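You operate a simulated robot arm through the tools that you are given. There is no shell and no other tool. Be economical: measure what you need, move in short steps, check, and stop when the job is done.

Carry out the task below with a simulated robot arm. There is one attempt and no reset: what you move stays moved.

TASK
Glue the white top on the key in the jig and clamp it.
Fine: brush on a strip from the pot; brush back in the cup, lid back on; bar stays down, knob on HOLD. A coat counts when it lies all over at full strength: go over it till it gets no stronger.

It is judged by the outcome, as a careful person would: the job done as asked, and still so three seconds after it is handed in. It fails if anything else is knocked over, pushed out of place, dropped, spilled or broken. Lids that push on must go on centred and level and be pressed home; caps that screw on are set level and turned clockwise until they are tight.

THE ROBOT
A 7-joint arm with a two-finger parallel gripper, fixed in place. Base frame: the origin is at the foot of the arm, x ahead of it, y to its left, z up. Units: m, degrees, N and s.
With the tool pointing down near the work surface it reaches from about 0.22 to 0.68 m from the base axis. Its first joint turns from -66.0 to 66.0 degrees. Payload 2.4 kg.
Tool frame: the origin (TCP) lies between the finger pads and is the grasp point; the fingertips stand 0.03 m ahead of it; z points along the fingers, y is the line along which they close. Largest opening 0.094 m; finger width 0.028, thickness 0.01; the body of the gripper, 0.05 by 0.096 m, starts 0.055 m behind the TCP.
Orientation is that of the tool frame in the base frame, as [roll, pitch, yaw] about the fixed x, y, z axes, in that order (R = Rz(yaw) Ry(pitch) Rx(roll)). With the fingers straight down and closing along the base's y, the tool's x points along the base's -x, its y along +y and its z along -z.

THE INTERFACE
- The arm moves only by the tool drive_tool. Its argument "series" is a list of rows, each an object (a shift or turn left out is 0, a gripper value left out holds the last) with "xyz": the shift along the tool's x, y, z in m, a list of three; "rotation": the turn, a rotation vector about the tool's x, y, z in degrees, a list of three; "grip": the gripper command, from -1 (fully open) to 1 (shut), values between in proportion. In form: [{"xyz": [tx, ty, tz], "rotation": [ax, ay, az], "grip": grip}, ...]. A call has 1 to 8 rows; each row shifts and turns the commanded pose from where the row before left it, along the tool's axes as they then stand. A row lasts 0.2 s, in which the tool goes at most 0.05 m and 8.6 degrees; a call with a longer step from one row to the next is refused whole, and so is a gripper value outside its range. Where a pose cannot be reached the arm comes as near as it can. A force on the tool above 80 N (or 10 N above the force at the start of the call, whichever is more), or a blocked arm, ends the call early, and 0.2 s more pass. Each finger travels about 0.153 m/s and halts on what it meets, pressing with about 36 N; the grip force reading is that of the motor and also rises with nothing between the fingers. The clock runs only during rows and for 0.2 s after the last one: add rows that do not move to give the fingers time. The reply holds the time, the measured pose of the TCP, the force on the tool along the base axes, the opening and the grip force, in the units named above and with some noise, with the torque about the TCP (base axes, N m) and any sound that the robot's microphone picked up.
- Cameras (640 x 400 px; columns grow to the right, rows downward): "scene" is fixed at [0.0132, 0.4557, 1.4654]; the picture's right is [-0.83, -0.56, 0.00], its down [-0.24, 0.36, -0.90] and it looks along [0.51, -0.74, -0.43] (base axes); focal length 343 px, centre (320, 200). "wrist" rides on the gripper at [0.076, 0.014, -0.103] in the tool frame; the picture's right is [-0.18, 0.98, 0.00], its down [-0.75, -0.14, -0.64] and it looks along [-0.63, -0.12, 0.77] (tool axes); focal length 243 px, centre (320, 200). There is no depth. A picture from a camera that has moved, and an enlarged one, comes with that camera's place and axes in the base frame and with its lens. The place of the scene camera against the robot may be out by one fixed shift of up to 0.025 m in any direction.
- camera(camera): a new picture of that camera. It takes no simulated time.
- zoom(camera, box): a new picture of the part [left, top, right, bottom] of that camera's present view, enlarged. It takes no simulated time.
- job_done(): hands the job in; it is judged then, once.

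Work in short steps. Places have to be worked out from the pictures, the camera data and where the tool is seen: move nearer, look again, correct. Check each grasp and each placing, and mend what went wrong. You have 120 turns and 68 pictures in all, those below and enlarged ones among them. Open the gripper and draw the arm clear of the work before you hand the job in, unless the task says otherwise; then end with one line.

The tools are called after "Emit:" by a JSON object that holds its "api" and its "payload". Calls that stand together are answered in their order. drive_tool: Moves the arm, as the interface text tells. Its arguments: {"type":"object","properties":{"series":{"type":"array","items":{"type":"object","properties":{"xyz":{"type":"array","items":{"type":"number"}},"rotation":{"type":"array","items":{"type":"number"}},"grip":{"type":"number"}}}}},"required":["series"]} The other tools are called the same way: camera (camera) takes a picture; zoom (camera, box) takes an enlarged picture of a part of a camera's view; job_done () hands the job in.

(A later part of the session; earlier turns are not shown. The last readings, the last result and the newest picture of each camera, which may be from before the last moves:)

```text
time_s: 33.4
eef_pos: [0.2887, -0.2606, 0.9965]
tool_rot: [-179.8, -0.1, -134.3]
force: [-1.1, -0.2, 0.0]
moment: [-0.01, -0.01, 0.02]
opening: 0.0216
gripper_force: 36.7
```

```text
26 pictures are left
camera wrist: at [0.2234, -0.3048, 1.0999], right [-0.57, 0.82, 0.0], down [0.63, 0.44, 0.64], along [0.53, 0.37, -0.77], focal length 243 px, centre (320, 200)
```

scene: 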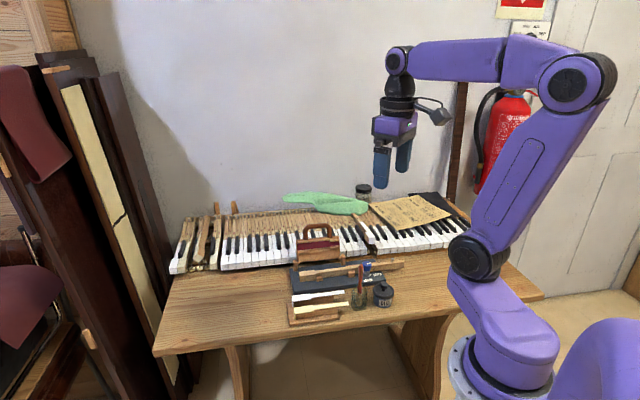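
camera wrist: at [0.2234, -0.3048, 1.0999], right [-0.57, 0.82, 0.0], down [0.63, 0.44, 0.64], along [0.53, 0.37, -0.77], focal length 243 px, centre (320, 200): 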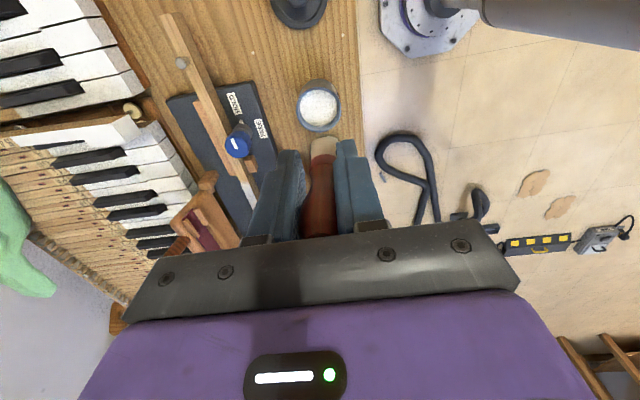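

Tip is above the pot's centre. Dip again to just above the previous contact depth, then raise.

Emit:
{"api": "drive_tool", "payload": {"series": [{"xyz": [0, 0, 0.04]}, {"xyz": [0, 0, 0.04]}, {"xyz": [0, 0, 0.012]}, {}, {"xyz": [0, 0, -0.012]}, {"xyz": [0, 0, -0.04]}, {"xyz": [0, 0, -0.04]}, {}]}}

Emit:
{"api": "drive_tool", "payload": {"series": [{"xyz": [-0.0313, -0.0179, 0]}, {"xyz": [-0.0313, -0.0179, 0]}, {"xyz": [-0.0313, -0.0179, 0]}, {"xyz": [-0.0313, -0.0179, 0]}, {"xyz": [-0.0313, -0.0179, 0]}, {"xyz": [-0.0313, -0.0179, 0]}, {"xyz": [-0.0308, -0.0179, 0]}, {}]}}

Emit:
{"api": "zoom", "payload": {"camera": "wrist", "box": [260, 0, 400, 150]}}

```text
time_s: 35.2
eef_pos: [0.2901, -0.2631, 0.9946]
tool_rot: [-179.9, -0.1, -134.2]
force: [-0.2, -0.9, -0.4]
moment: [0.0, -0.01, 0.01]
opening: 0.0218
gripper_force: 36.1
```

```text
time_s: 37.0
eef_pos: [0.5303, -0.1945, 0.9945]
tool_rot: [-179.9, -0.2, -134.4]
force: [-0.2, 0.1, -0.1]
moment: [0.01, 0.03, -0.02]
opening: 0.0216
gripper_force: 36.0
```

```text
2.67 times, centred on (330, 75) of wrist
camera zoom: at [0.4667, -0.238, 1.0989], right [-0.57, 0.82, 0.0], down [0.63, 0.44, 0.64], along [0.53, 0.37, -0.77], focal length 647 px, centre (293, 533)
```

zoom: 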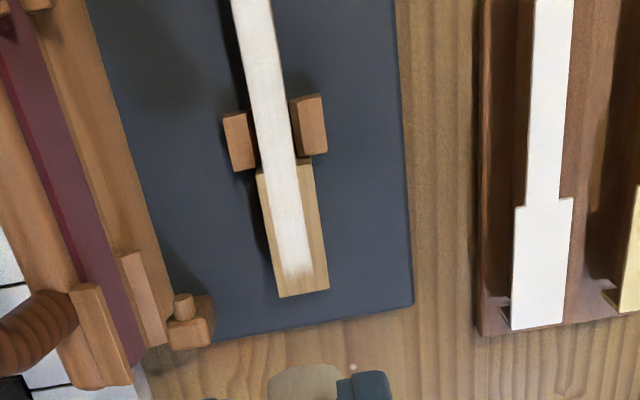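

The coat covers the tail well but on the head it's a ~15 mm strip: its sides and the front ~9 mm are bare. I make offset strokes on the head: near side first.

Emit:
{"api": "drive_tool", "payload": {"series": [{"xyz": [-0.006, 0.0045, 0.04]}, {"xyz": [0, 0, 0.035]}, {"xyz": [0, 0, 0.008]}, {"xyz": [0.02, 0, 0]}, {"xyz": [0.018, 0, 0]}, {"xyz": [-0.018, 0, 0]}, {"xyz": [-0.02, 0, 0]}, {}]}}

Emit:
{"api": "zoom", "payload": {"camera": "scene", "box": [290, 240, 350, 295]}}

```text
time_s: 38.8
eef_pos: [0.5337, -0.1878, 0.914]
tool_rot: [-179.9, -0.1, -134.3]
force: [-0.3, -0.3, -0.7]
moment: [0.01, -0.03, 0.02]
opening: 0.0218
gripper_force: 36.3
```

```text
7.27 times, centred on (320, 268) of scene
camera zoom: at [0.0132, 0.4557, 1.4654], right [-0.83, -0.56, 0.0], down [-0.24, 0.36, -0.9], along [0.51, -0.74, -0.43], focal length 2497 px, centre (320, -291)
```

zoom: 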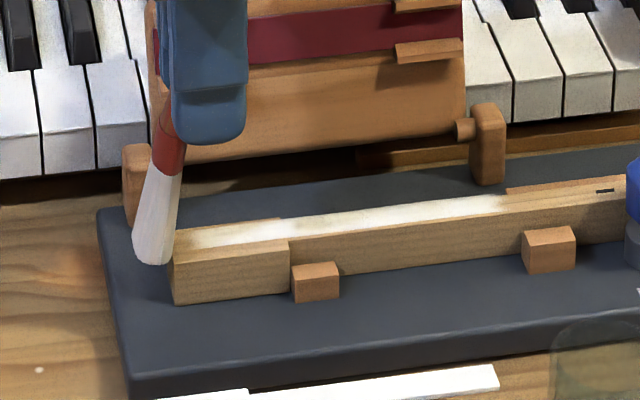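

The tip slid past the front edge by ~1 cm and pressure was low. I lift, bring it back 12 mm, press a bit more and repeat the near-side stroke.

Emit:
{"api": "drive_tool", "payload": {"series": [{"xyz": [0, 0, -0.015]}, {"xyz": [0.012, 0, 0]}, {"xyz": [0, 0.0015, 0.013]}, {"xyz": [0, 0, 0.006]}, {}]}}

Emit:
{"api": "drive_tool", "payload": {"series": [{"xyz": [0.015, 0, 0]}, {"xyz": [0.015, 0, 0]}, {"xyz": [0.01, 0, 0]}, {"xyz": [-0.01, 0, 0]}, {"xyz": [-0.015, 0, 0]}, {"xyz": [-0.015, 0, 0]}, {}]}}

Emit:
{"api": "zoom", "payload": {"camera": "scene", "box": [290, 240, 350, 295]}}

```text
time_s: 40.0
eef_pos: [0.5255, -0.1957, 0.911]
tool_rot: [-179.6, 0.0, -134.4]
force: [-3.3, -0.7, 20.1]
moment: [0.08, 0.03, 0.04]
opening: 0.0217
gripper_force: 36.1
```

```text
time_s: 41.6
eef_pos: [0.5232, -0.1937, 0.9093]
tool_rot: [-180.0, -0.2, -134.3]
force: [-1.7, -1.9, 12.8]
moment: [-0.04, 0.05, 0.0]
opening: 0.0215
gripper_force: 35.8
```

```text
7.27 times, centred on (320, 268) of scene
camera zoom: at [0.0129, 0.4557, 1.4654], right [-0.83, -0.56, 0.0], down [-0.24, 0.36, -0.9], along [0.51, -0.74, -0.43], focal length 2497 px, centre (320, -291)
```

zoom: 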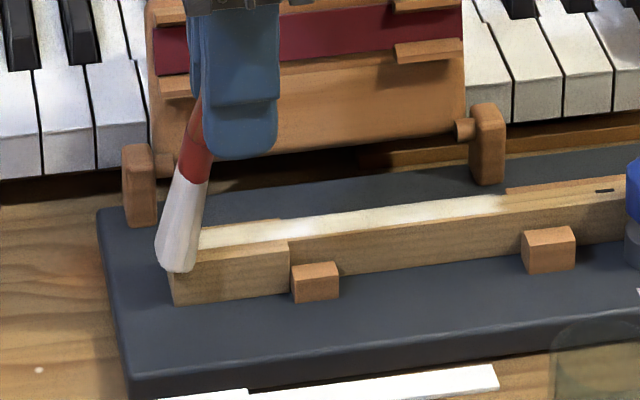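

Near side stroke done with pressure. Now slide to the far side and repeat, then centre.

Emit:
{"api": "drive_tool", "payload": {"series": [{"xyz": [0.002, -0.011, 0]}, {"xyz": [0.015, 0, 0]}, {"xyz": [0.015, 0, 0]}, {"xyz": [0.01, 0, 0]}, {"xyz": [-0.01, 0, 0]}, {"xyz": [-0.015, 0, 0]}, {"xyz": [-0.015, 0, 0]}, {"xyz": [0, 0.006, 0]}]}}

Emit:
{"api": "drive_tool", "payload": {"series": [{"xyz": [0.02, 0, 0]}, {"xyz": [0.02, 0, 0]}, {"xyz": [0, 0, -0.03]}, {"xyz": [0, 0, -0.04]}, {"xyz": [0, 0.03, -0.015]}, {"xyz": [-0.015, 0.03, 0]}, {}]}}

Emit:
{"api": "zoom", "payload": {"camera": "wrist", "box": [200, 0, 340, 150]}}

```text
time_s: 43.4
eef_pos: [0.5266, -0.2001, 0.9089]
tool_rot: [-180.0, -0.1, -134.4]
force: [0.4, -0.6, 2.6]
moment: [-0.07, -0.13, -0.02]
opening: 0.0216
gripper_force: 36.1
```

```text
time_s: 45.0
eef_pos: [0.4635, -0.1749, 0.9929]
tool_rot: [-180.0, -0.1, -134.3]
force: [-0.4, 0.4, 0.8]
moment: [0.02, 0.0, 0.03]
opening: 0.0217
gripper_force: 36.3
```

```text
2.67 times, centred on (270, 75) of wrist
camera zoom: at [0.3992, -0.2192, 1.0967], right [-0.57, 0.82, 0.0], down [0.63, 0.44, 0.64], along [0.53, 0.37, -0.77], focal length 647 px, centre (453, 533)
```

zoom: 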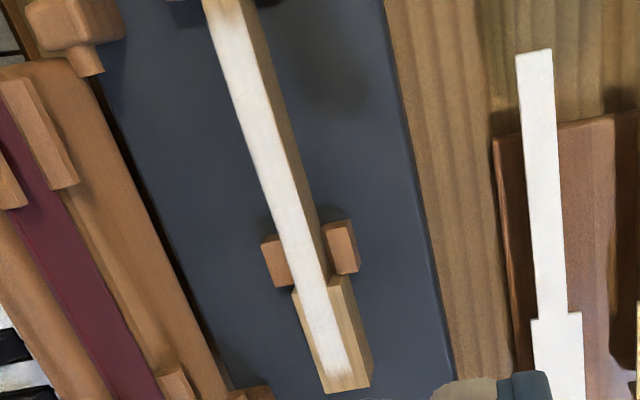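

The painted strip keeps the same width, so that's evidently the glue strip; the front and tail ends could be stronger. I do further full-length passes with pressure.

Emit:
{"api": "drive_tool", "payload": {"series": [{"xyz": [-0.014, -0.031, 0]}, {"xyz": [-0.0142, -0.031, 0]}, {"xyz": [0, 0, 0.04]}, {"xyz": [0, 0, 0.035]}, {"xyz": [0, 0, 0.009]}, {"xyz": [0.02, 0, 0]}, {"xyz": [0.025, 0, 0]}, {"xyz": [0.025, 0, 0]}]}}

Emit:
{"api": "drive_tool", "payload": {"series": [{"xyz": [0.025, 0, 0]}, {"xyz": [0.025, 0, 0]}, {"xyz": [0.02, 0, 0]}, {"xyz": [0.02, 0, 0]}, {"xyz": [-0.02, 0, 0]}, {"xyz": [-0.025, 0, 0]}, {"xyz": [-0.025, 0, 0]}, {"xyz": [-0.025, 0, 0]}]}}

Emit:
{"api": "drive_tool", "payload": {"series": [{"xyz": [-0.025, 0, 0]}, {"xyz": [-0.02, 0, 0]}, {"xyz": [-0.017, 0, 0]}, {"xyz": [0.02, 0, 0]}, {"xyz": [0.02, 0, 0]}, {"xyz": [-0.02, 0, 0]}, {"xyz": [-0.02, 0, 0]}, {}]}}

Emit:
{"api": "zoom", "payload": {"camera": "scene", "box": [280, 235, 380, 305]}}

```text
time_s: 46.8
eef_pos: [0.4795, -0.2484, 0.91]
tool_rot: [-179.9, -0.1, -134.2]
force: [0.6, -0.6, -0.9]
moment: [-0.01, 0.0, 0.01]
opening: 0.0215
gripper_force: 36.3
```

```text
time_s: 48.6
eef_pos: [0.4856, -0.2459, 0.9105]
tool_rot: [-179.9, -0.2, -134.3]
force: [-0.4, -0.7, -0.6]
moment: [-0.01, 0.02, 0.01]
opening: 0.0216
gripper_force: 36.0
```

```text
time_s: 50.4
eef_pos: [0.5276, -0.2007, 0.9112]
tool_rot: [-179.9, -0.1, -134.3]
force: [0.0, -0.3, -0.8]
moment: [-0.04, 0.0, 0.0]
opening: 0.0219
gripper_force: 36.1
```

```text
5.71 times, centred on (330, 270) of scene
camera zoom: at [0.0132, 0.4557, 1.4654], right [-0.83, -0.56, 0.0], down [-0.24, 0.36, -0.9], along [0.51, -0.74, -0.43], focal length 1962 px, centre (263, -200)
```

zoom: 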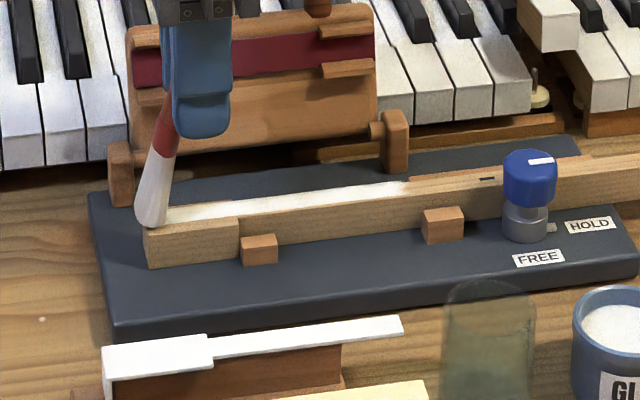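

Those passes had no contact force. I press 4 mm lower, and repeat a tail-and-back pass, watching force.

Emit:
{"api": "drive_tool", "payload": {"series": [{"xyz": [0.004, 0, 0.004]}, {}, {"xyz": [0.02, 0, 0]}, {"xyz": [0.025, 0, 0]}, {}]}}

Emit:
{"api": "drive_tool", "payload": {"series": [{"xyz": [0.025, 0, 0]}, {"xyz": [0.025, 0, 0]}, {"xyz": [0.025, 0, 0]}, {"xyz": [0.025, 0, 0]}, {"xyz": [0.01, 0, 0]}, {}]}}

Emit:
{"api": "drive_tool", "payload": {"series": [{"xyz": [-0.01, 0, 0]}, {"xyz": [-0.025, 0, 0]}, {"xyz": [-0.025, 0, 0]}, {"xyz": [-0.025, 0, 0]}, {"xyz": [-0.025, 0, 0]}, {"xyz": [-0.025, 0, 0]}, {"xyz": [-0.018, 0, 0]}, {}]}}

```text
time_s: 51.6
eef_pos: [0.4926, -0.2362, 0.9044]
tool_rot: [180.0, -0.1, -134.3]
force: [1.0, 0.8, 10.3]
moment: [0.25, -0.39, 0.04]
opening: 0.0218
gripper_force: 36.2
```

```text
time_s: 53.0
eef_pos: [0.4155, -0.3159, 0.9076]
tool_rot: [-179.9, -0.2, -134.3]
force: [-0.1, -0.5, -1.9]
moment: [0.0, 0.0, -0.04]
opening: 0.0218
gripper_force: 35.5
```

```text
time_s: 54.8
eef_pos: [0.5225, -0.2033, 0.9063]
tool_rot: [-179.9, -0.2, -134.3]
force: [-0.3, 0.3, 0.2]
moment: [0.01, 0.01, -0.02]
opening: 0.0217
gripper_force: 36.3
```

I lift and move aside to inspect the coat from the wrist camera.

Emit:
{"api": "drive_tool", "payload": {"series": [{"xyz": [0, 0, -0.04]}, {"xyz": [0, 0, -0.045]}, {"xyz": [0.035, 0.031, 0]}, {"xyz": [0.035, 0.031, 0]}, {}]}}

Emit:
{"api": "zoom", "payload": {"camera": "wrist", "box": [210, 10, 350, 180]}}

```text
time_s: 56.0
eef_pos: [0.4286, -0.2115, 0.9929]
tool_rot: [-179.8, -0.1, -134.3]
force: [-0.2, -0.4, -1.0]
moment: [0.0, -0.01, -0.01]
opening: 0.022
gripper_force: 35.5
```

```text
2.35 times, centred on (280, 95) of wrist
camera zoom: at [0.3649, -0.2548, 1.0965], right [-0.57, 0.82, 0.0], down [0.63, 0.44, 0.64], along [0.53, 0.37, -0.77], focal length 571 px, centre (414, 447)
```

zoom: 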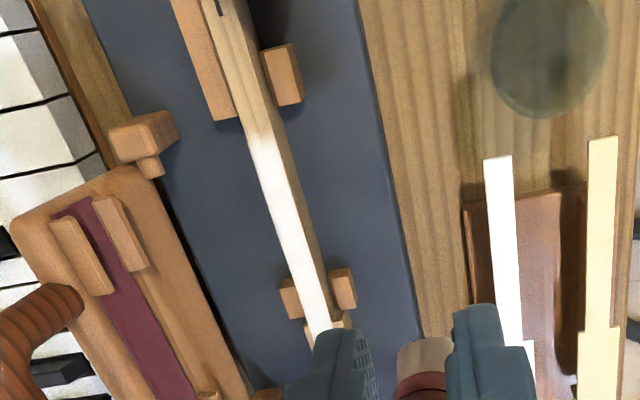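

The coat is solid white, with a soft tail end; I believe the strip ends there. The brush is tilted ~20° in the grip, so I pitch the tool to make it upright again and rub the tail end once more with pressure.

Emit:
{"api": "drive_tool", "payload": {"series": [{"rotation": [0, 7, 0]}, {"rotation": [0, 7, 0]}, {"rotation": [0, 6, 0]}, {"xyz": [0.006, -0.03, 0.0022]}, {"xyz": [0.006, -0.0304, 0.0022]}, {"xyz": [-0.0137, 0, 0.0376]}, {"xyz": [-0.0103, 0, 0.0282]}, {}]}}

Emit:
{"api": "drive_tool", "payload": {"series": [{"xyz": [-0.0014, 0, 0.0038]}, {}]}}

```text
time_s: 57.8
eef_pos: [0.464, -0.2623, 0.9208]
tool_rot: [-179.9, -20.1, -134.4]
force: [-0.3, -0.7, -0.1]
moment: [0.05, 0.0, 0.03]
opening: 0.0217
gripper_force: 36.3
```

```text
time_s: 58.4
eef_pos: [0.4643, -0.262, 0.9189]
tool_rot: [-179.8, -20.1, -134.4]
force: [-0.1, 0.0, 0.0]
moment: [0.01, -0.03, 0.02]
opening: 0.0217
gripper_force: 36.1
```

No contact yet at 0.919; lower gently.

Emit:
{"api": "drive_tool", "payload": {"series": [{"xyz": [-0.001, 0, 0.0028]}, {}]}}

Emit:
{"api": "drive_tool", "payload": {"series": [{"xyz": [-0.001, 0, 0.0028]}, {}]}}

```text
time_s: 59.0
eef_pos: [0.4648, -0.2628, 0.9148]
tool_rot: [-180.0, -20.0, -134.5]
force: [-0.4, 0.1, -1.1]
moment: [-0.01, -0.01, -0.02]
opening: 0.0219
gripper_force: 36.0
```

```text
time_s: 59.6
eef_pos: [0.4644, -0.2639, 0.9122]
tool_rot: [-180.0, -20.1, -134.4]
force: [0.7, 0.7, -0.4]
moment: [0.01, -0.01, 0.0]
opening: 0.0218
gripper_force: 35.6
```

Still no contact; continue down.

Emit:
{"api": "drive_tool", "payload": {"series": [{"xyz": [-0.001, 0, 0.0028]}, {}]}}

Emit:
{"api": "drive_tool", "payload": {"series": [{"xyz": [-0.001, 0, 0.0028]}, {}]}}

Emit:
{"api": "zoom", "payload": {"camera": "scene", "box": [280, 235, 380, 305]}}

```text
time_s: 60.2
eef_pos: [0.4655, -0.2644, 0.91]
tool_rot: [-179.7, -20.1, -134.5]
force: [-2.0, 2.3, 20.7]
moment: [0.39, 0.02, 0.03]
opening: 0.0218
gripper_force: 36.3
```

```text
time_s: 60.8
eef_pos: [0.4643, -0.264, 0.9091]
tool_rot: [-179.5, -20.1, -134.5]
force: [-5.4, 4.1, 53.8]
moment: [0.91, 0.04, 0.07]
opening: 0.0218
gripper_force: 36.7
```

```text
5.71 times, centred on (330, 270) of scene
camera zoom: at [0.0122, 0.4563, 1.4652], right [-0.83, -0.56, 0.0], down [-0.24, 0.36, -0.9], along [0.51, -0.74, -0.43], focal length 1962 px, centre (263, -200)
```

zoom: 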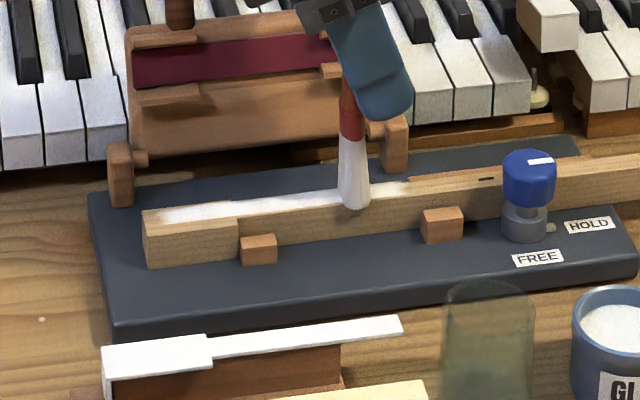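

Brush upright again, 54 N is too firm. I ease up 1.5 mm and rub the tail end back and forth.

Emit:
{"api": "drive_tool", "payload": {"series": [{"xyz": [0.0007, 0, -0.0019]}, {"xyz": [0.0188, 0, 0.0068]}, {"xyz": [0.0165, 0, 0.006]}, {"xyz": [-0.0165, 0, -0.006]}, {"xyz": [-0.0188, 0, -0.0068]}, {"xyz": [-0.0188, 0, -0.0068]}, {"xyz": [-0.0188, 0, -0.0068]}, {"xyz": [-0.0188, 0, -0.0068]}]}}

Emit:
{"api": "drive_tool", "payload": {"series": [{"xyz": [-0.0188, 0, -0.0068]}, {"xyz": [-0.0141, 0, -0.0051]}, {"xyz": [-0.0094, 0, -0.0034]}, {}]}}

Emit:
{"api": "zoom", "payload": {"camera": "scene", "box": [280, 235, 380, 305]}}

```text
time_s: 62.6
eef_pos: [0.5047, -0.2223, 0.9093]
tool_rot: [-179.8, -20.3, -134.5]
force: [-10.9, -12.5, 40.9]
moment: [-0.78, 0.66, 0.05]
opening: 0.0219
gripper_force: 36.2
```

```text
time_s: 63.6
eef_pos: [0.5374, -0.1866, 0.9066]
tool_rot: [-180.0, -20.1, -134.3]
force: [-1.3, 0.6, 4.7]
moment: [0.06, 0.16, -0.02]
opening: 0.0224
gripper_force: 36.4
```

```text
5.71 times, centred on (330, 270) of scene
camera zoom: at [0.0131, 0.4558, 1.4654], right [-0.83, -0.56, 0.0], down [-0.24, 0.36, -0.9], along [0.51, -0.74, -0.43], focal length 1962 px, centre (263, -200)
```

zoom: 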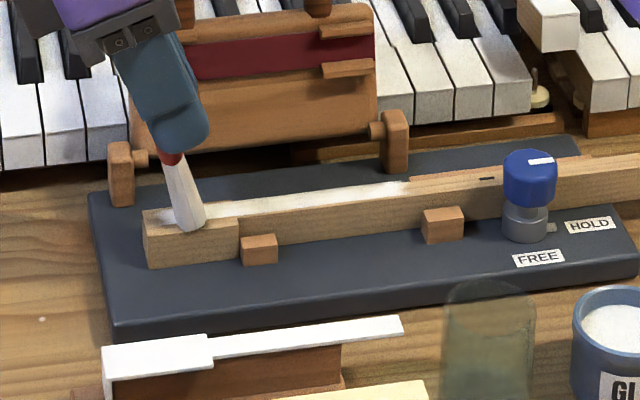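

The brush swung back nearly in line with the tool. I finish forward to the front edge and back a little, then lift.

Emit:
{"api": "drive_tool", "payload": {"series": [{"xyz": [-0.0085, 0, -0.0031]}, {"xyz": [-0.0075, 0, -0.0027]}, {}, {"xyz": [0.0141, 0, 0.0051]}, {"xyz": [0.0141, 0, 0.0051]}, {}]}}

Emit:
{"api": "drive_tool", "payload": {"series": [{"xyz": [0.0137, 0, -0.0376]}, {"xyz": [0.0153, 0, -0.042]}, {"rotation": [0, -7.5, 0]}, {"rotation": [0, -7.5, 0]}, {"xyz": [0.0322, 0.031, 0.0028]}, {"xyz": [0.0322, 0.031, 0.0028]}, {}]}}

Emit:
{"api": "camera", "payload": {"camera": "wrist"}}

```text
time_s: 65.0
eef_pos: [0.5289, -0.1967, 0.9076]
tool_rot: [-179.9, -20.0, -134.3]
force: [1.0, 0.2, 1.0]
moment: [-0.01, 0.02, 0.05]
opening: 0.0224
gripper_force: 36.3
```

```text
time_s: 66.6
eef_pos: [0.4385, -0.198, 0.9927]
tool_rot: [-179.9, -5.1, -134.3]
force: [-0.3, 0.0, -0.5]
moment: [0.01, 0.02, -0.04]
opening: 0.0222
gripper_force: 36.2
```

```text
17 pictures are left
camera wrist: at [0.3806, -0.2357, 1.1025], right [-0.58, 0.82, -0.02], down [0.66, 0.48, 0.57], along [0.48, 0.32, -0.82], focal length 243 px, centre (320, 200)
```

wrist: 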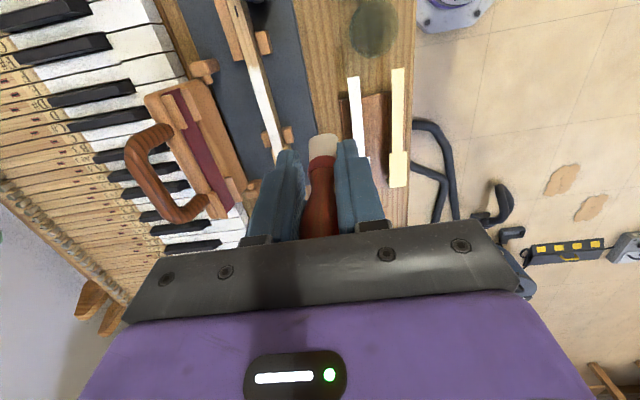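

Brush is tilted only ~6° now. I straighten it, move above the cup with the tip just over the rim, and check.

Emit:
{"api": "drive_tool", "payload": {"series": [{"rotation": [0, 5.6, 0]}, {"xyz": [0.0299, 0.0308, 0.0057]}, {"xyz": [0.0299, 0.0308, 0.0057]}, {"xyz": [-0.0082, 0, 0.0433]}, {}]}}

Emit:
{"api": "zoom", "payload": {"camera": "scene", "box": [290, 235, 400, 315]}}

```text
time_s: 67.8
eef_pos: [0.3525, -0.1991, 0.9467]
tool_rot: [-180.0, -10.7, -134.3]
force: [-0.6, -0.3, 0.4]
moment: [0.0, -0.03, 0.0]
opening: 0.0225
gripper_force: 36.2
```

```text
5.00 times, centred on (345, 275) of scene
camera zoom: at [0.0132, 0.4557, 1.4654], right [-0.83, -0.56, 0.0], down [-0.24, 0.36, -0.9], along [0.51, -0.74, -0.43], focal length 1717 px, centre (195, -175)
```

zoom: 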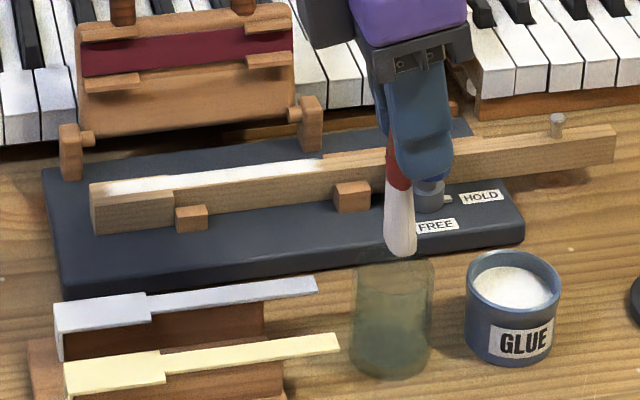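

Tip is above the cup opening. Lower to TCP≈0.883 and watch the force.

Emit:
{"api": "drive_tool", "payload": {"series": [{"xyz": [-0.003, 0, -0.0006]}, {"xyz": [-0.0056, 0, 0.0295]}, {"xyz": [-0.0037, 0, 0.0197]}, {"xyz": [-0.0024, 0, 0.0128]}, {}]}}

Emit:
{"api": "zoom", "payload": {"camera": "scene", "box": [330, 240, 410, 315]}}

```text
time_s: 69.0
eef_pos: [0.3572, -0.1991, 0.8831]
tool_rot: [-179.9, -10.7, -134.3]
force: [0.0, -1.5, -0.2]
moment: [-0.06, 0.05, 0.0]
opening: 0.0222
gripper_force: 35.7
```

```text
5.33 times, centred on (370, 278) of scene
camera zoom: at [0.0132, 0.4557, 1.4654], right [-0.83, -0.56, 0.0], down [-0.24, 0.36, -0.9], along [0.51, -0.74, -0.43], focal length 1831 px, centre (53, -213)
```

zoom: 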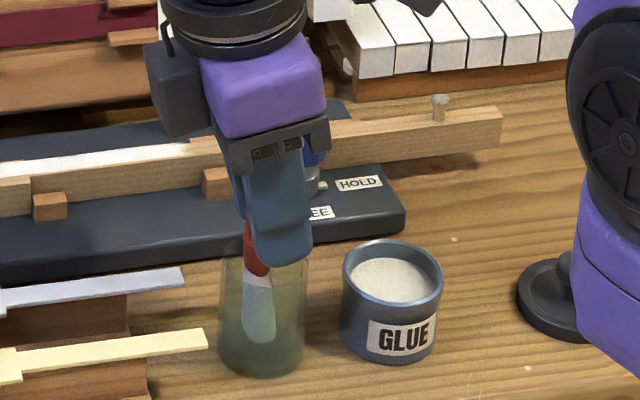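

Inside the cup, ~5 mm above its floor. I open just a bit so the brush settles, then withdraw straight up along the tool.

Emit:
{"api": "drive_tool", "payload": {"series": [{"xyz": [-0.0004, 0, 0.002], "grip": 0.4}, {"grip": 0.3}, {"grip": 0.2}, {"grip": 0.0}, {"xyz": [0.0056, 0, -0.0295]}, {"xyz": [0.0093, 0, -0.049]}, {"xyz": [0.0056, 0, -0.0295]}, {}]}}

Emit:
{"api": "zoom", "payload": {"camera": "scene", "box": [290, 235, 450, 315]}}

```text
time_s: 70.8
eef_pos: [0.355, -0.1964, 0.9926]
tool_rot: [-179.9, -10.8, -134.4]
force: [0.5, 0.0, -0.6]
moment: [-0.01, 0.0, 0.0]
opening: 0.0469
gripper_force: 0.0
```

```text
4.00 times, centred on (370, 275) of scene
camera zoom: at [0.0132, 0.4557, 1.4654], right [-0.83, -0.56, 0.0], down [-0.24, 0.36, -0.9], along [0.51, -0.74, -0.43], focal length 1374 px, centre (120, -100)
```

zoom: 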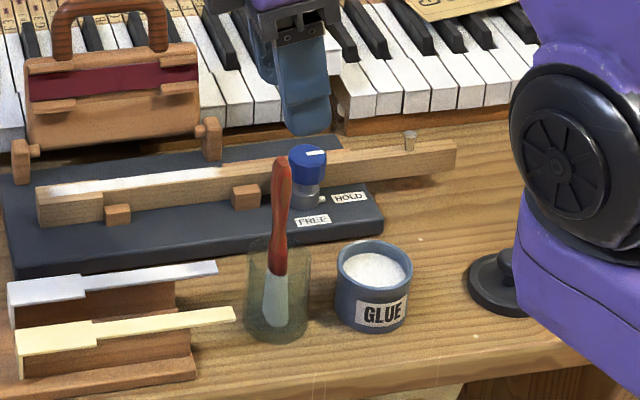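

Brush is back in the cup. Level the tool and go fetch the lid where I left it.

Emit:
{"api": "drive_tool", "payload": {"series": [{"rotation": [0, -5.4, -1.2]}, {"rotation": [0, -5.4, -1.1]}, {"xyz": [0.045, 0.0005, 0]}, {"xyz": [0.045, 0.0005, 0]}, {"xyz": [0.045, 0.0005, 0]}, {"xyz": [0.0435, 0.0005, 0.03]}, {}]}}

```text
refused: row 6 steps farther than a row can; nothing moved
```

Emit:
{"api": "drive_tool", "payload": {"series": [{"rotation": [0, -5.4, -1.2]}, {"rotation": [0, -5.4, -1.1]}, {"xyz": [0.045, 0.0005, 0]}, {"xyz": [0.045, 0.0005, 0]}, {"xyz": [0.045, 0.0005, 0]}, {"xyz": [0.0435, 0.0005, 0]}, {"xyz": [0, 0, 0.04]}, {}]}}

```text
time_s: 72.6
eef_pos: [0.2321, -0.3299, 0.9538]
tool_rot: [179.9, 0.1, -132.1]
force: [0.8, -0.3, 0.1]
moment: [-0.03, 0.0, 0.02]
opening: 0.0469
gripper_force: 0.1
```

Now 3 mm correction, and descend to the lid's release height and close.

Emit:
{"api": "drive_tool", "payload": {"series": [{"xyz": [-0.003, 0, 0.045]}, {"xyz": [0, 0, 0.045]}, {"xyz": [0, 0, 0.025]}, {"xyz": [0, 0, 0.0135]}, {}, {"grip": 1}, {"grip": 1}, {"grip": 1}]}}

Emit:
{"api": "drive_tool", "payload": {"series": [{}, {"xyz": [0, 0, -0.03]}, {"xyz": [0, 0, -0.04]}, {"xyz": [-0.03, 0, 0]}, {"xyz": [-0.04, 0, 0]}, {"xyz": [-0.035, 0, 0]}, {}]}}

Emit:
{"api": "zoom", "payload": {"camera": "scene", "box": [350, 235, 430, 310]}}

```text
time_s: 74.4
eef_pos: [0.234, -0.3261, 0.8236]
tool_rot: [179.9, 0.0, -132.1]
force: [-0.4, -0.5, 0.2]
moment: [0.02, -0.02, -0.07]
opening: 0.0188
gripper_force: 35.7
```

```text
time_s: 76.0
eef_pos: [0.3084, -0.2504, 0.8943]
tool_rot: [179.9, 0.1, -131.9]
force: [-0.4, 0.0, -0.9]
moment: [0.0, 0.02, 0.02]
opening: 0.0183
gripper_force: 36.7
```

```text
5.33 times, centred on (390, 272) of scene
camera zoom: at [0.0132, 0.4557, 1.4654], right [-0.83, -0.56, 0.0], down [-0.24, 0.36, -0.9], along [0.51, -0.74, -0.43], focal length 1831 px, centre (-53, -187)
```

zoom: 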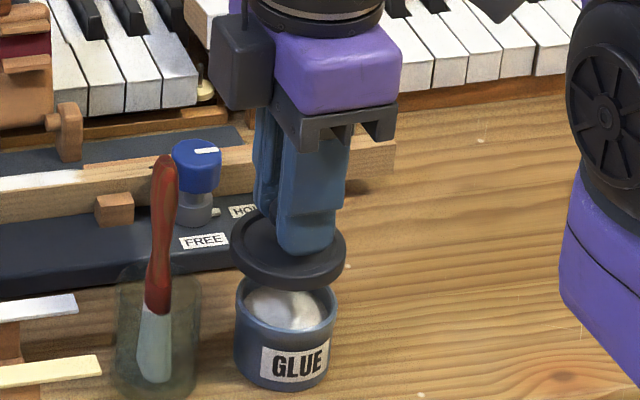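

Lid held level over the pot. Descend partway and re-read the pose.

Emit:
{"api": "drive_tool", "payload": {"series": [{"xyz": [0, 0.002, 0.015]}, {}, {}]}}

Emit:
{"api": "drive_tool", "payload": {"series": [{}]}}

Emit:
{"api": "zoom", "payload": {"camera": "wrist", "box": [260, 80, 380, 190]}}

```text
time_s: 76.8
eef_pos: [0.3052, -0.2475, 0.8806]
tool_rot: [179.9, 0.0, -132.0]
force: [0.6, -0.7, -0.4]
moment: [0.01, 0.03, -0.03]
opening: 0.0186
gripper_force: 36.2
```

```text
time_s: 77.2
eef_pos: [0.3072, -0.2488, 0.8793]
tool_rot: [179.9, 0.1, -132.0]
force: [0.7, 0.8, 0.0]
moment: [0.01, 0.02, 0.01]
opening: 0.0186
gripper_force: 35.9
```

```text
3.64 times, centred on (320, 135) of wrist
camera zoom: at [0.2429, -0.2952, 0.9835], right [-0.61, 0.79, 0.0], down [0.61, 0.46, 0.64], along [0.51, 0.39, -0.77], focal length 882 px, centre (320, 436)
```

zoom: 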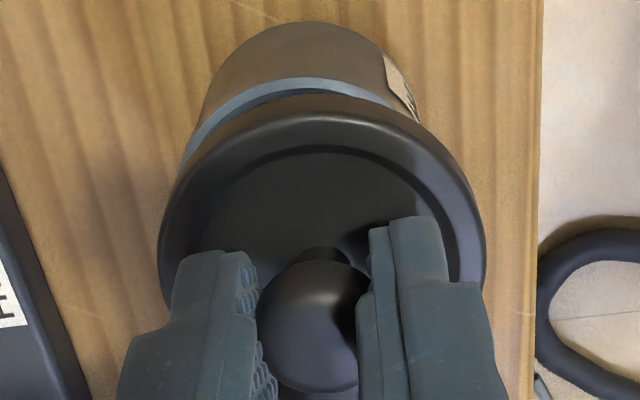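

Lid looks ~2 mm off along the closing axis; I correct that and lower to just seating height, watching force/torque.

Emit:
{"api": "drive_tool", "payload": {"series": [{"xyz": [0.0005, -0.0018, 0.01]}, {"xyz": [0, 0, 0.005]}, {"xyz": [0, 0, 0.003]}, {}]}}

Emit:
{"api": "drive_tool", "payload": {"series": [{"xyz": [0, 0, 0.002]}, {"xyz": [0, 0, 0.002]}, {}]}}

```text
time_s: 78.2
eef_pos: [0.3047, -0.2494, 0.8611]
tool_rot: [179.9, 0.1, -131.9]
force: [-0.6, 1.2, 0.6]
moment: [0.02, 0.01, -0.02]
opening: 0.0189
gripper_force: 35.2
```

```text
time_s: 79.0
eef_pos: [0.3063, -0.2514, 0.8566]
tool_rot: [-179.9, 0.0, -132.1]
force: [3.4, -3.1, 12.9]
moment: [0.05, -0.03, -0.03]
opening: 0.0192
gripper_force: 36.3
heard: snap
```

Snap heard — the lid is home. A slight extra push, then release, raise and check.

Emit:
{"api": "drive_tool", "payload": {"series": [{"xyz": [0, 0, 0.002]}, {}, {"grip": 0.4}, {"grip": 0}, {"xyz": [0, 0, -0.04]}, {"xyz": [0, 0, -0.05]}, {"xyz": [0, 0, -0.05]}, {}]}}

Emit:
{"api": "zoom", "payload": {"camera": "scene", "box": [290, 235, 410, 315]}}

```text
time_s: 80.8
eef_pos: [0.305, -0.2499, 0.9948]
tool_rot: [-180.0, 0.2, -132.0]
force: [-1.1, -0.5, -0.3]
moment: [-0.02, 0.0, -0.01]
opening: 0.0471
gripper_force: 0.1
```

```text
5.00 times, centred on (350, 275) of scene
camera zoom: at [0.0132, 0.4557, 1.4654], right [-0.83, -0.56, 0.0], down [-0.24, 0.36, -0.9], along [0.51, -0.74, -0.43], focal length 1717 px, centre (170, -175)
```

zoom: 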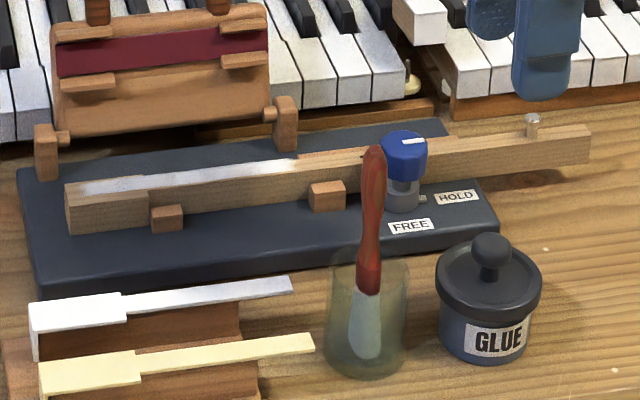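

Lid is seated, level. Next, the white top: I move above its head with fingers opened to ~36 mm and look.

Emit:
{"api": "drive_tool", "payload": {"series": [{"xyz": [-0.037, -0.004, 0], "rotation": [0, 0, 2.2], "grip": 0.23}, {"xyz": [-0.038, -0.004, 0]}, {"xyz": [-0.038, -0.004, 0]}, {"xyz": [-0.038, -0.004, 0]}, {"xyz": [-0.038, -0.004, 0]}, {"xyz": [-0.0375, -0.0039, 0]}, {"xyz": [0, 0, 0.045]}, {}]}}

Emit:
{"api": "drive_tool", "payload": {"series": [{"xyz": [0, 0, 0.04]}, {}]}}

Emit:
{"api": "camera", "payload": {"camera": "wrist"}}

```text
time_s: 82.6
eef_pos: [0.4801, -0.1029, 0.9495]
tool_rot: [179.9, 0.1, -134.2]
force: [0.4, 0.2, 0.2]
moment: [0.0, 0.0, -0.01]
opening: 0.036
gripper_force: 0.1
```

```text
time_s: 83.2
eef_pos: [0.4797, -0.1034, 0.91]
tool_rot: [179.9, 0.1, -134.3]
force: [1.0, -0.7, -0.3]
moment: [0.0, 0.01, 0.01]
opening: 0.0364
gripper_force: 0.0
```

```text
10 pictures are left
camera wrist: at [0.4156, -0.1478, 1.0149], right [-0.58, 0.82, 0.0], down [0.63, 0.44, 0.64], along [0.52, 0.37, -0.77], focal length 243 px, centre (320, 200)
```

wrist: 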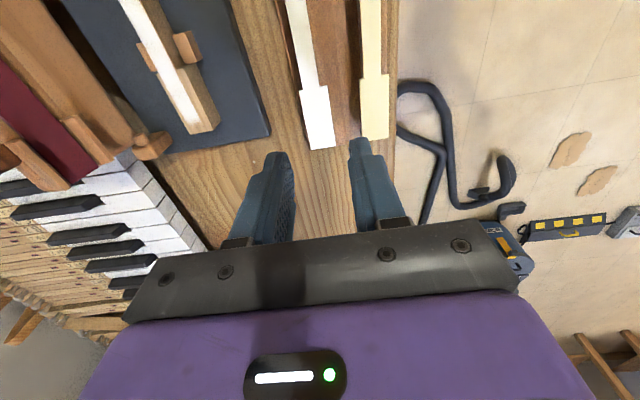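

The top's head is right between the fingertips (matches earlier fix). Descend so tips just pass the plate and close.

Emit:
{"api": "drive_tool", "payload": {"series": [{"xyz": [0, -0.0005, 0.03]}, {"xyz": [0, 0, 0.025]}, {"xyz": [0, 0, 0.0075]}, {}, {"grip": 0.6}, {"grip": 1}, {"grip": 1}]}}

```text
time_s: 84.8
eef_pos: [0.4806, -0.1041, 0.8494]
tool_rot: [179.9, 0.1, -134.2]
force: [0.6, 0.0, -0.9]
moment: [0.02, 0.03, 0.01]
opening: 0.0001
gripper_force: 32.7
```

The fingers closed on nothing — tips apparently above the plate. Quick check before going lower.

Emit:
{"api": "zoom", "payload": {"camera": "scene", "box": [285, 245, 345, 315]}}

```text
5.71 times, centred on (315, 280) of scene
camera zoom: at [0.0132, 0.4557, 1.4654], right [-0.83, -0.56, 0.0], down [-0.24, 0.36, -0.9], along [0.51, -0.74, -0.43], focal length 1962 px, centre (349, -257)
```

zoom: 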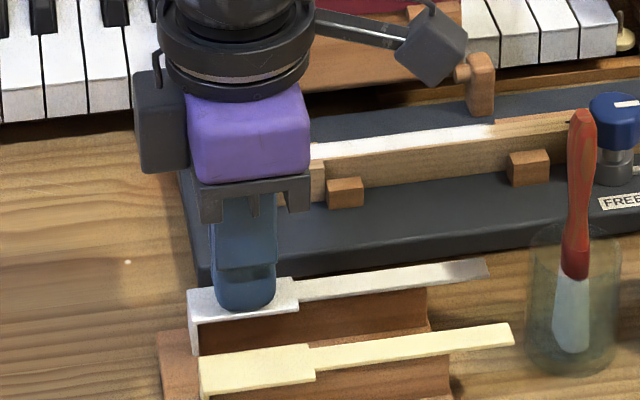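

Top unmoved. Open, lower 6 mm more, and close.

Emit:
{"api": "drive_tool", "payload": {"series": [{"grip": 0.23}, {"grip": 0.23}, {"xyz": [0, 0, 0.006]}, {}, {"grip": 0.6}, {"grip": 1}, {"grip": 1}]}}

```text
time_s: 86.4
eef_pos: [0.4819, -0.103, 0.8446]
tool_rot: [179.9, 0.2, -134.2]
force: [-0.3, 0.1, 0.0]
moment: [-0.01, 0.01, -0.01]
opening: 0.0202
gripper_force: 35.9
```

Gripped at 20 mm width. Lift slowly and check.

Emit:
{"api": "drive_tool", "payload": {"series": [{"xyz": [0, 0, -0.01]}, {"xyz": [0, 0, -0.02]}, {"xyz": [0, 0, -0.03]}, {}]}}

Emit:
{"api": "zoom", "payload": {"camera": "scene", "box": [285, 230, 345, 300]}}

```text
time_s: 87.4
eef_pos: [0.4793, -0.1037, 0.9027]
tool_rot: [179.9, 0.1, -134.1]
force: [0.1, 0.6, 0.0]
moment: [0.0, -0.03, 0.02]
opening: 0.0201
gripper_force: 35.7
```

```text
5.71 times, centred on (315, 265) of scene
camera zoom: at [0.0132, 0.4557, 1.4654], right [-0.83, -0.56, 0.0], down [-0.24, 0.36, -0.9], along [0.51, -0.74, -0.43], focal length 1962 px, centre (349, -171)
```

zoom: 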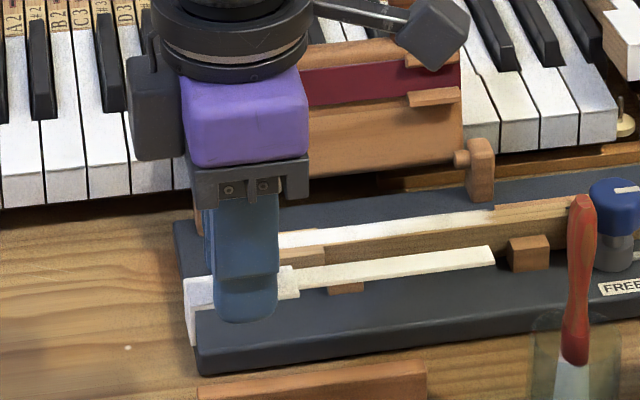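

Top held level. I carry it over the key (n +98 mm, 4 mm forward of final so the front lip clears) and hover ~17 mm above.

Emit:
{"api": "drive_tool", "payload": {"series": [{"xyz": [0.009, -0.033, 0]}, {"xyz": [0.009, -0.033, 0]}, {"xyz": [0.009, -0.032, 0]}, {"xyz": [0, 0, 0.025]}, {"xyz": [0, 0, 0.013]}, {}, {}]}}

Emit:
{"api": "zoom", "payload": {"camera": "scene", "box": [290, 235, 360, 290]}}

```text
time_s: 89.0
eef_pos: [0.5323, -0.1893, 0.865]
tool_rot: [180.0, 0.1, -134.3]
force: [0.6, 1.3, 0.0]
moment: [-0.01, -0.03, 0.02]
opening: 0.0204
gripper_force: 35.9
```

```text
7.27 times, centred on (325, 262) of scene
camera zoom: at [0.0132, 0.4557, 1.4654], right [-0.83, -0.56, 0.0], down [-0.24, 0.36, -0.9], along [0.51, -0.74, -0.43], focal length 2497 px, centre (284, -254)
```

zoom: 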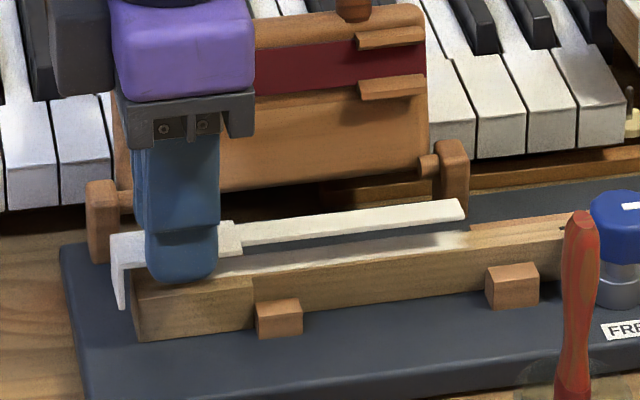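

Longitudinal placement looks right (lip ~4 mm ahead of the front face). Check lateral alignment with the wrist view.

Emit:
{"api": "zoom", "payload": {"camera": "wrist", "box": [250, 20, 390, 180]}}

```text
2.50 times, centred on (320, 100) of wrist
camera zoom: at [0.4673, -0.2339, 0.9686], right [-0.58, 0.82, 0.0], down [0.63, 0.44, 0.64], along [0.52, 0.37, -0.77], focal length 606 px, centre (320, 450)
```

zoom: 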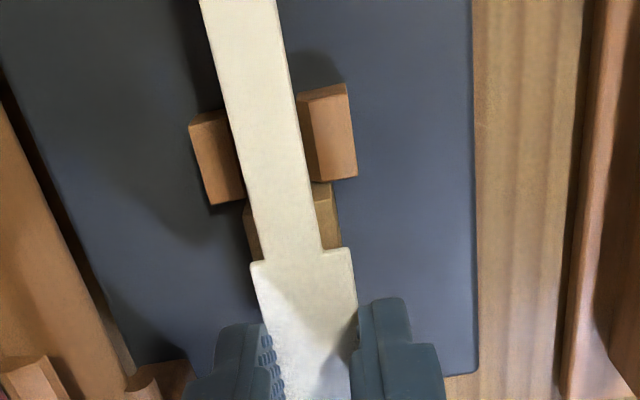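

Top is ~2 mm to the near side; correct that, then lower in steps until contact.

Emit:
{"api": "drive_tool", "payload": {"series": [{"xyz": [0, -0.002, 0]}, {"xyz": [0, 0, 0.008]}, {"xyz": [0, 0, 0.004]}, {"xyz": [0, 0, 0.003]}, {}]}}

Emit:
{"api": "drive_tool", "payload": {"series": [{"xyz": [0, 0, 0.002]}, {"xyz": [0, 0, 0.001]}, {}]}}

```text
time_s: 90.2
eef_pos: [0.5328, -0.1933, 0.8499]
tool_rot: [-180.0, 0.1, -134.3]
force: [-2.7, 0.5, 12.2]
moment: [-0.05, 0.1, -0.11]
opening: 0.0204
gripper_force: 36.2
```

```text
time_s: 91.0
eef_pos: [0.5337, -0.1923, 0.849]
tool_rot: [-179.8, 0.2, -134.3]
force: [-13.2, 5.2, 53.8]
moment: [-0.02, 0.72, -0.62]
opening: 0.0202
gripper_force: 36.4
```

Contact at about TCP 0.850; 54 N is too much. Ease up 3 mm and slide back toward the tail until the lip meets the key's front.

Emit:
{"api": "drive_tool", "payload": {"series": [{"xyz": [0, 0, -0.003]}, {"xyz": [0.002, 0, 0]}, {"xyz": [0.001, 0, 0]}, {}]}}

Emit:
{"api": "drive_tool", "payload": {"series": [{"xyz": [0.0015, 0, 0]}, {}]}}

```text
time_s: 92.0
eef_pos: [0.5328, -0.1928, 0.8489]
tool_rot: [-179.8, 0.2, -134.0]
force: [8.2, 3.6, 25.8]
moment: [0.08, -0.16, 0.02]
opening: 0.0203
gripper_force: 35.8
```

```text
time_s: 92.6
eef_pos: [0.5318, -0.1943, 0.8496]
tool_rot: [-180.0, 0.1, -134.2]
force: [6.1, 6.8, 25.7]
moment: [0.12, -0.12, 0.0]
opening: 0.0204
gripper_force: 35.8
```

Still 25 N vertical, so friction masks it. Raise 1.5 mm and continue.

Emit:
{"api": "drive_tool", "payload": {"series": [{"xyz": [0, 0, -0.0015]}, {}]}}

Emit:
{"api": "drive_tool", "payload": {"series": [{"xyz": [0.0015, 0, 0]}, {}]}}

Emit:
{"api": "zoom", "payload": {"camera": "scene", "box": [290, 235, 360, 290]}}

```text
time_s: 93.2
eef_pos: [0.5307, -0.1952, 0.8501]
tool_rot: [179.9, 0.1, -134.2]
force: [8.9, 1.7, 13.2]
moment: [0.04, -0.3, 0.08]
opening: 0.0203
gripper_force: 36.1
```

```text
time_s: 93.8
eef_pos: [0.5294, -0.194, 0.8507]
tool_rot: [179.9, 0.1, -134.2]
force: [12.1, 7.5, 7.3]
moment: [0.3, -0.42, 0.03]
opening: 0.0203
gripper_force: 35.8
```

```text
7.27 times, centred on (325, 262) of scene
camera zoom: at [0.0134, 0.456, 1.4653], right [-0.83, -0.56, 0.0], down [-0.24, 0.36, -0.9], along [0.51, -0.74, -0.43], focal length 2497 px, centre (284, -254)
```

zoom: 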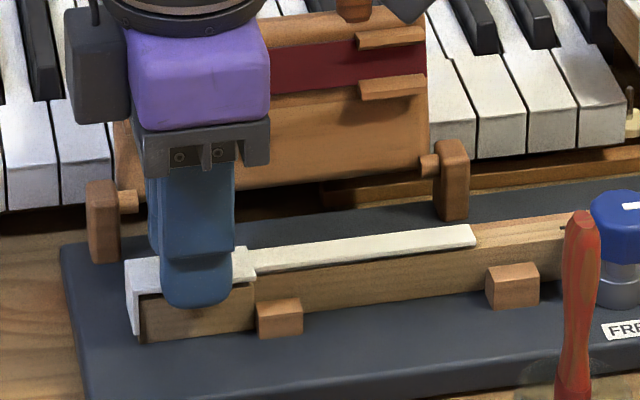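

The top sits on the key with its lip against the front. Release, rise, and move above the bar's handle, triangulated at mid (0.561,-0.291,0.924).

Emit:
{"api": "drive_tool", "payload": {"series": [{"xyz": [-0.0005, 0, 0], "grip": 0.7}, {"grip": 0.23}, {"grip": 0.23}, {"xyz": [0, 0, -0.04]}, {"xyz": [0, 0, -0.05]}, {"xyz": [0, 0, -0.05]}, {"xyz": [0.01, -0.01, 0]}, {}]}}

```text
time_s: 95.6
eef_pos: [0.5285, -0.2109, 0.9897]
tool_rot: [179.9, 0.0, -134.1]
force: [-0.2, -0.1, -0.2]
moment: [-0.02, -0.01, -0.04]
opening: 0.0363
gripper_force: 0.1
```

Move over the handle at this height and look.

Emit:
{"api": "drive_tool", "payload": {"series": [{"xyz": [0.0117, -0.0263, 0]}, {"xyz": [0.0115, -0.0263, 0]}, {"xyz": [0.0115, -0.0264, 0]}, {}, {}]}}

Emit:
{"api": "camera", "payload": {"camera": "wrist"}}

```text
time_s: 96.8
eef_pos: [0.5615, -0.2914, 0.9906]
tool_rot: [179.9, 0.1, -134.2]
force: [0.1, 0.9, 0.3]
moment: [0.04, -0.01, 0.0]
opening: 0.0365
gripper_force: 0.1
```

```text
4 pictures are left
camera wrist: at [0.4968, -0.3353, 1.0953], right [-0.58, 0.82, 0.0], down [0.63, 0.44, 0.64], along [0.52, 0.37, -0.77], focal length 243 px, centre (320, 200)
```

wrist: 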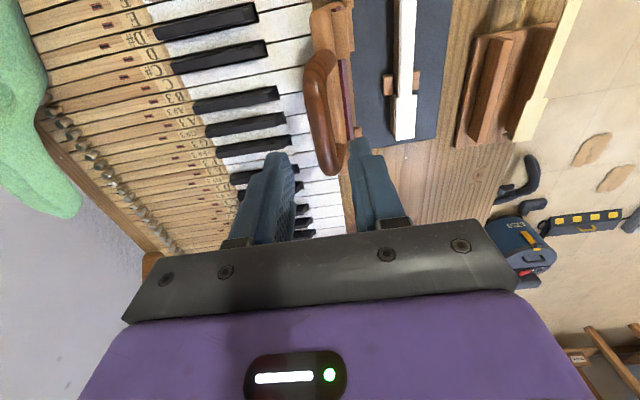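

The top lies aligned on the key. Handle bar mid at ≈(0.555,-0.301). Adjust, descend so tips pass the bar by ~14 mm, and close.

Emit:
{"api": "drive_tool", "payload": {"series": [{"xyz": [0.008, -0.002, 0]}, {"xyz": [0, 0, 0.03]}, {"xyz": [0, 0, 0.02]}, {}, {"grip": 0.6}, {"grip": 1}, {"grip": 1}]}}

```text
time_s: 98.4
eef_pos: [0.5579, -0.2959, 0.9409]
tool_rot: [179.8, 0.0, -134.3]
force: [-7.8, 6.9, -0.1]
moment: [0.06, 0.45, -0.29]
opening: 0.0154
gripper_force: 35.7
```

Handle gripped (15 mm). Test the bar: swing it forward 1 cm along its arc and read the force.

Emit:
{"api": "drive_tool", "payload": {"series": [{"xyz": [0, 0.005, -0.0015]}, {"xyz": [0, 0.005, -0.001]}, {}]}}

```text
time_s: 99.2
eef_pos: [0.5514, -0.2906, 0.9442]
tool_rot: [180.0, 0.1, -134.3]
force: [-0.2, 0.7, -0.7]
moment: [-0.18, -0.07, -0.09]
opening: 0.0155
gripper_force: 36.1
```

No resistance: the bar swings freely. Continue along the arc past vertical, keeping it gripped.

Emit:
{"api": "drive_tool", "payload": {"series": [{"xyz": [0, 0.0162, -0.0035]}, {"xyz": [0, 0.0154, -0.0011]}, {"xyz": [0, 0.0154, 0.0011]}, {"xyz": [0, 0.0152, 0.0032]}, {}]}}

Emit:
{"api": "drive_tool", "payload": {"series": [{"xyz": [0, 0.0145, 0.0053]}, {"xyz": [0, 0.0137, 0.0073]}, {}]}}

```text
time_s: 100.4
eef_pos: [0.5055, -0.2472, 0.943]
tool_rot: [179.9, 0.1, -134.2]
force: [2.3, 0.2, 0.2]
moment: [-0.28, -0.04, 0.21]
opening: 0.0154
gripper_force: 36.0
```

```text
time_s: 101.2
eef_pos: [0.4846, -0.2276, 0.9304]
tool_rot: [179.9, 0.0, -134.3]
force: [2.7, -2.1, -2.3]
moment: [-0.45, 0.1, 0.4]
opening: 0.0154
gripper_force: 36.4
```

Following well with low force. Continue down the arc.

Emit:
{"api": "drive_tool", "payload": {"series": [{"xyz": [0, 0.0125, 0.0091]}, {"xyz": [0, 0.0112, 0.0107]}, {}]}}

Emit:
{"api": "drive_tool", "payload": {"series": [{"xyz": [0, 0.0095, 0.0122]}, {"xyz": [0, 0.0078, 0.0134]}, {}]}}

```text
time_s: 102.0
eef_pos: [0.4686, -0.2103, 0.9117]
tool_rot: [-179.9, 0.2, -134.2]
force: [8.4, -0.5, -4.2]
moment: [-0.14, -0.14, 0.44]
opening: 0.0156
gripper_force: 35.7
```

```text
time_s: 102.8
eef_pos: [0.4563, -0.1995, 0.8856]
tool_rot: [179.9, 0.1, -134.3]
force: [7.3, 5.1, -1.1]
moment: [-0.08, -0.11, 0.46]
opening: 0.0156
gripper_force: 35.5
```

Continue in smaller steps, expecting contact with the top soon.

Emit:
{"api": "drive_tool", "payload": {"series": [{"xyz": [0, 0.0058, 0.0144]}, {}]}}

Emit:
{"api": "drive_tool", "payload": {"series": [{"xyz": [0, 0.002, 0.0075]}, {}]}}

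Emit:
{"api": "drive_tool", "payload": {"series": [{"xyz": [0, 0.001, 0.006]}, {}]}}

```text
time_s: 103.4
eef_pos: [0.454, -0.1954, 0.8712]
tool_rot: [-180.0, 0.0, -134.2]
force: [6.8, -2.0, -2.1]
moment: [-0.46, 0.09, 0.62]
opening: 0.0155
gripper_force: 35.6
```

```text
time_s: 104.0
eef_pos: [0.4509, -0.1943, 0.8634]
tool_rot: [179.9, 0.2, -134.3]
force: [8.2, -9.3, -3.7]
moment: [-0.5, 0.06, 0.68]
opening: 0.0154
gripper_force: 35.8
```

```text
time_s: 104.6
eef_pos: [0.4511, -0.1931, 0.857]
tool_rot: [179.9, 0.1, -134.3]
force: [7.6, -13.6, -3.0]
moment: [-0.52, -0.03, 0.67]
opening: 0.0156
gripper_force: 35.9
```

Lateral pull ~15 N means I'm at full radius; go straight down now.

Emit:
{"api": "drive_tool", "payload": {"series": [{"xyz": [0, -0.002, 0.005]}, {}]}}

Emit:
{"api": "drive_tool", "payload": {"series": [{"xyz": [0, 0, 0.005]}, {}]}}

Emit:
{"api": "zoom", "payload": {"camera": "scene", "box": [280, 225, 400, 315]}}

```text
time_s: 105.2
eef_pos: [0.4509, -0.1945, 0.8528]
tool_rot: [179.7, 0.1, -134.2]
force: [-8.2, -6.8, 23.3]
moment: [-0.32, 0.23, 0.58]
opening: 0.0153
gripper_force: 36.3
```

```text
time_s: 105.8
eef_pos: [0.452, -0.1927, 0.8478]
tool_rot: [179.9, 0.0, -134.2]
force: [-6.7, 4.2, 27.7]
moment: [0.01, 0.14, 0.5]
opening: 0.0154
gripper_force: 36.1
```

```text
4.44 times, centred on (340, 270) of scene
camera zoom: at [0.0126, 0.456, 1.4653], right [-0.83, -0.56, 0.0], down [-0.24, 0.36, -0.9], along [0.51, -0.74, -0.43], focal length 1526 px, centre (231, -111)
```

zoom: 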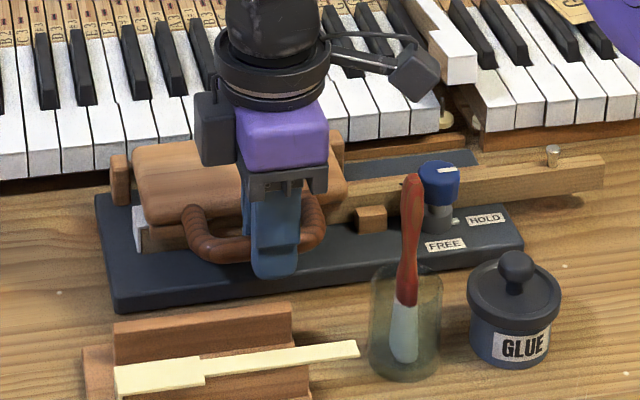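

Bar is down on the top (≈25 N). Test whether it's held: lift the handle gently 5 mm and read force.

Emit:
{"api": "drive_tool", "payload": {"series": [{"xyz": [0, 0, -0.004]}, {}]}}

Emit:
{"api": "drive_tool", "payload": {"series": [{"xyz": [0, 0, -0.004]}, {}]}}

```text
time_s: 106.4
eef_pos: [0.4522, -0.1934, 0.8505]
tool_rot: [179.9, 0.0, -134.1]
force: [1.0, 4.6, -4.2]
moment: [0.4, -0.13, 0.48]
opening: 0.0155
gripper_force: 36.2
```

```text
time_s: 107.0
eef_pos: [0.4524, -0.1935, 0.8543]
tool_rot: [179.9, 0.0, -134.2]
force: [0.2, 3.8, -2.5]
moment: [0.26, -0.02, 0.52]
opening: 0.0153
gripper_force: 35.6
```

The bar lifts freely, so it isn't locked yet. Press it back down, then release and rise clear.

Emit:
{"api": "drive_tool", "payload": {"series": [{"xyz": [0, 0, 0.004]}, {"xyz": [0, 0, 0.004]}, {}, {"grip": 0.5}, {"grip": 0.3}, {"xyz": [0, 0, -0.03]}, {"xyz": [0, 0, -0.05]}, {"xyz": [0, 0, -0.05]}]}}

Emit:
{"api": "zoom", "payload": {"camera": "scene", "box": [290, 240, 390, 300]}}

```text
time_s: 108.8
eef_pos: [0.4497, -0.1931, 0.9775]
tool_rot: [179.8, 0.0, -134.2]
force: [0.3, 0.3, -0.5]
moment: [0.0, 0.01, 0.01]
opening: 0.0328
gripper_force: 0.1
```

```text
6.40 times, centred on (340, 270) of scene
camera zoom: at [0.0132, 0.4557, 1.4654], right [-0.83, -0.56, 0.0], down [-0.24, 0.36, -0.9], along [0.51, -0.74, -0.43], focal length 2198 px, centre (192, -248)
```

zoom: 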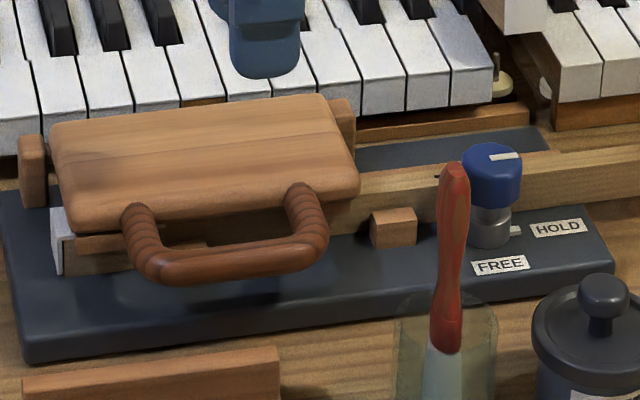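

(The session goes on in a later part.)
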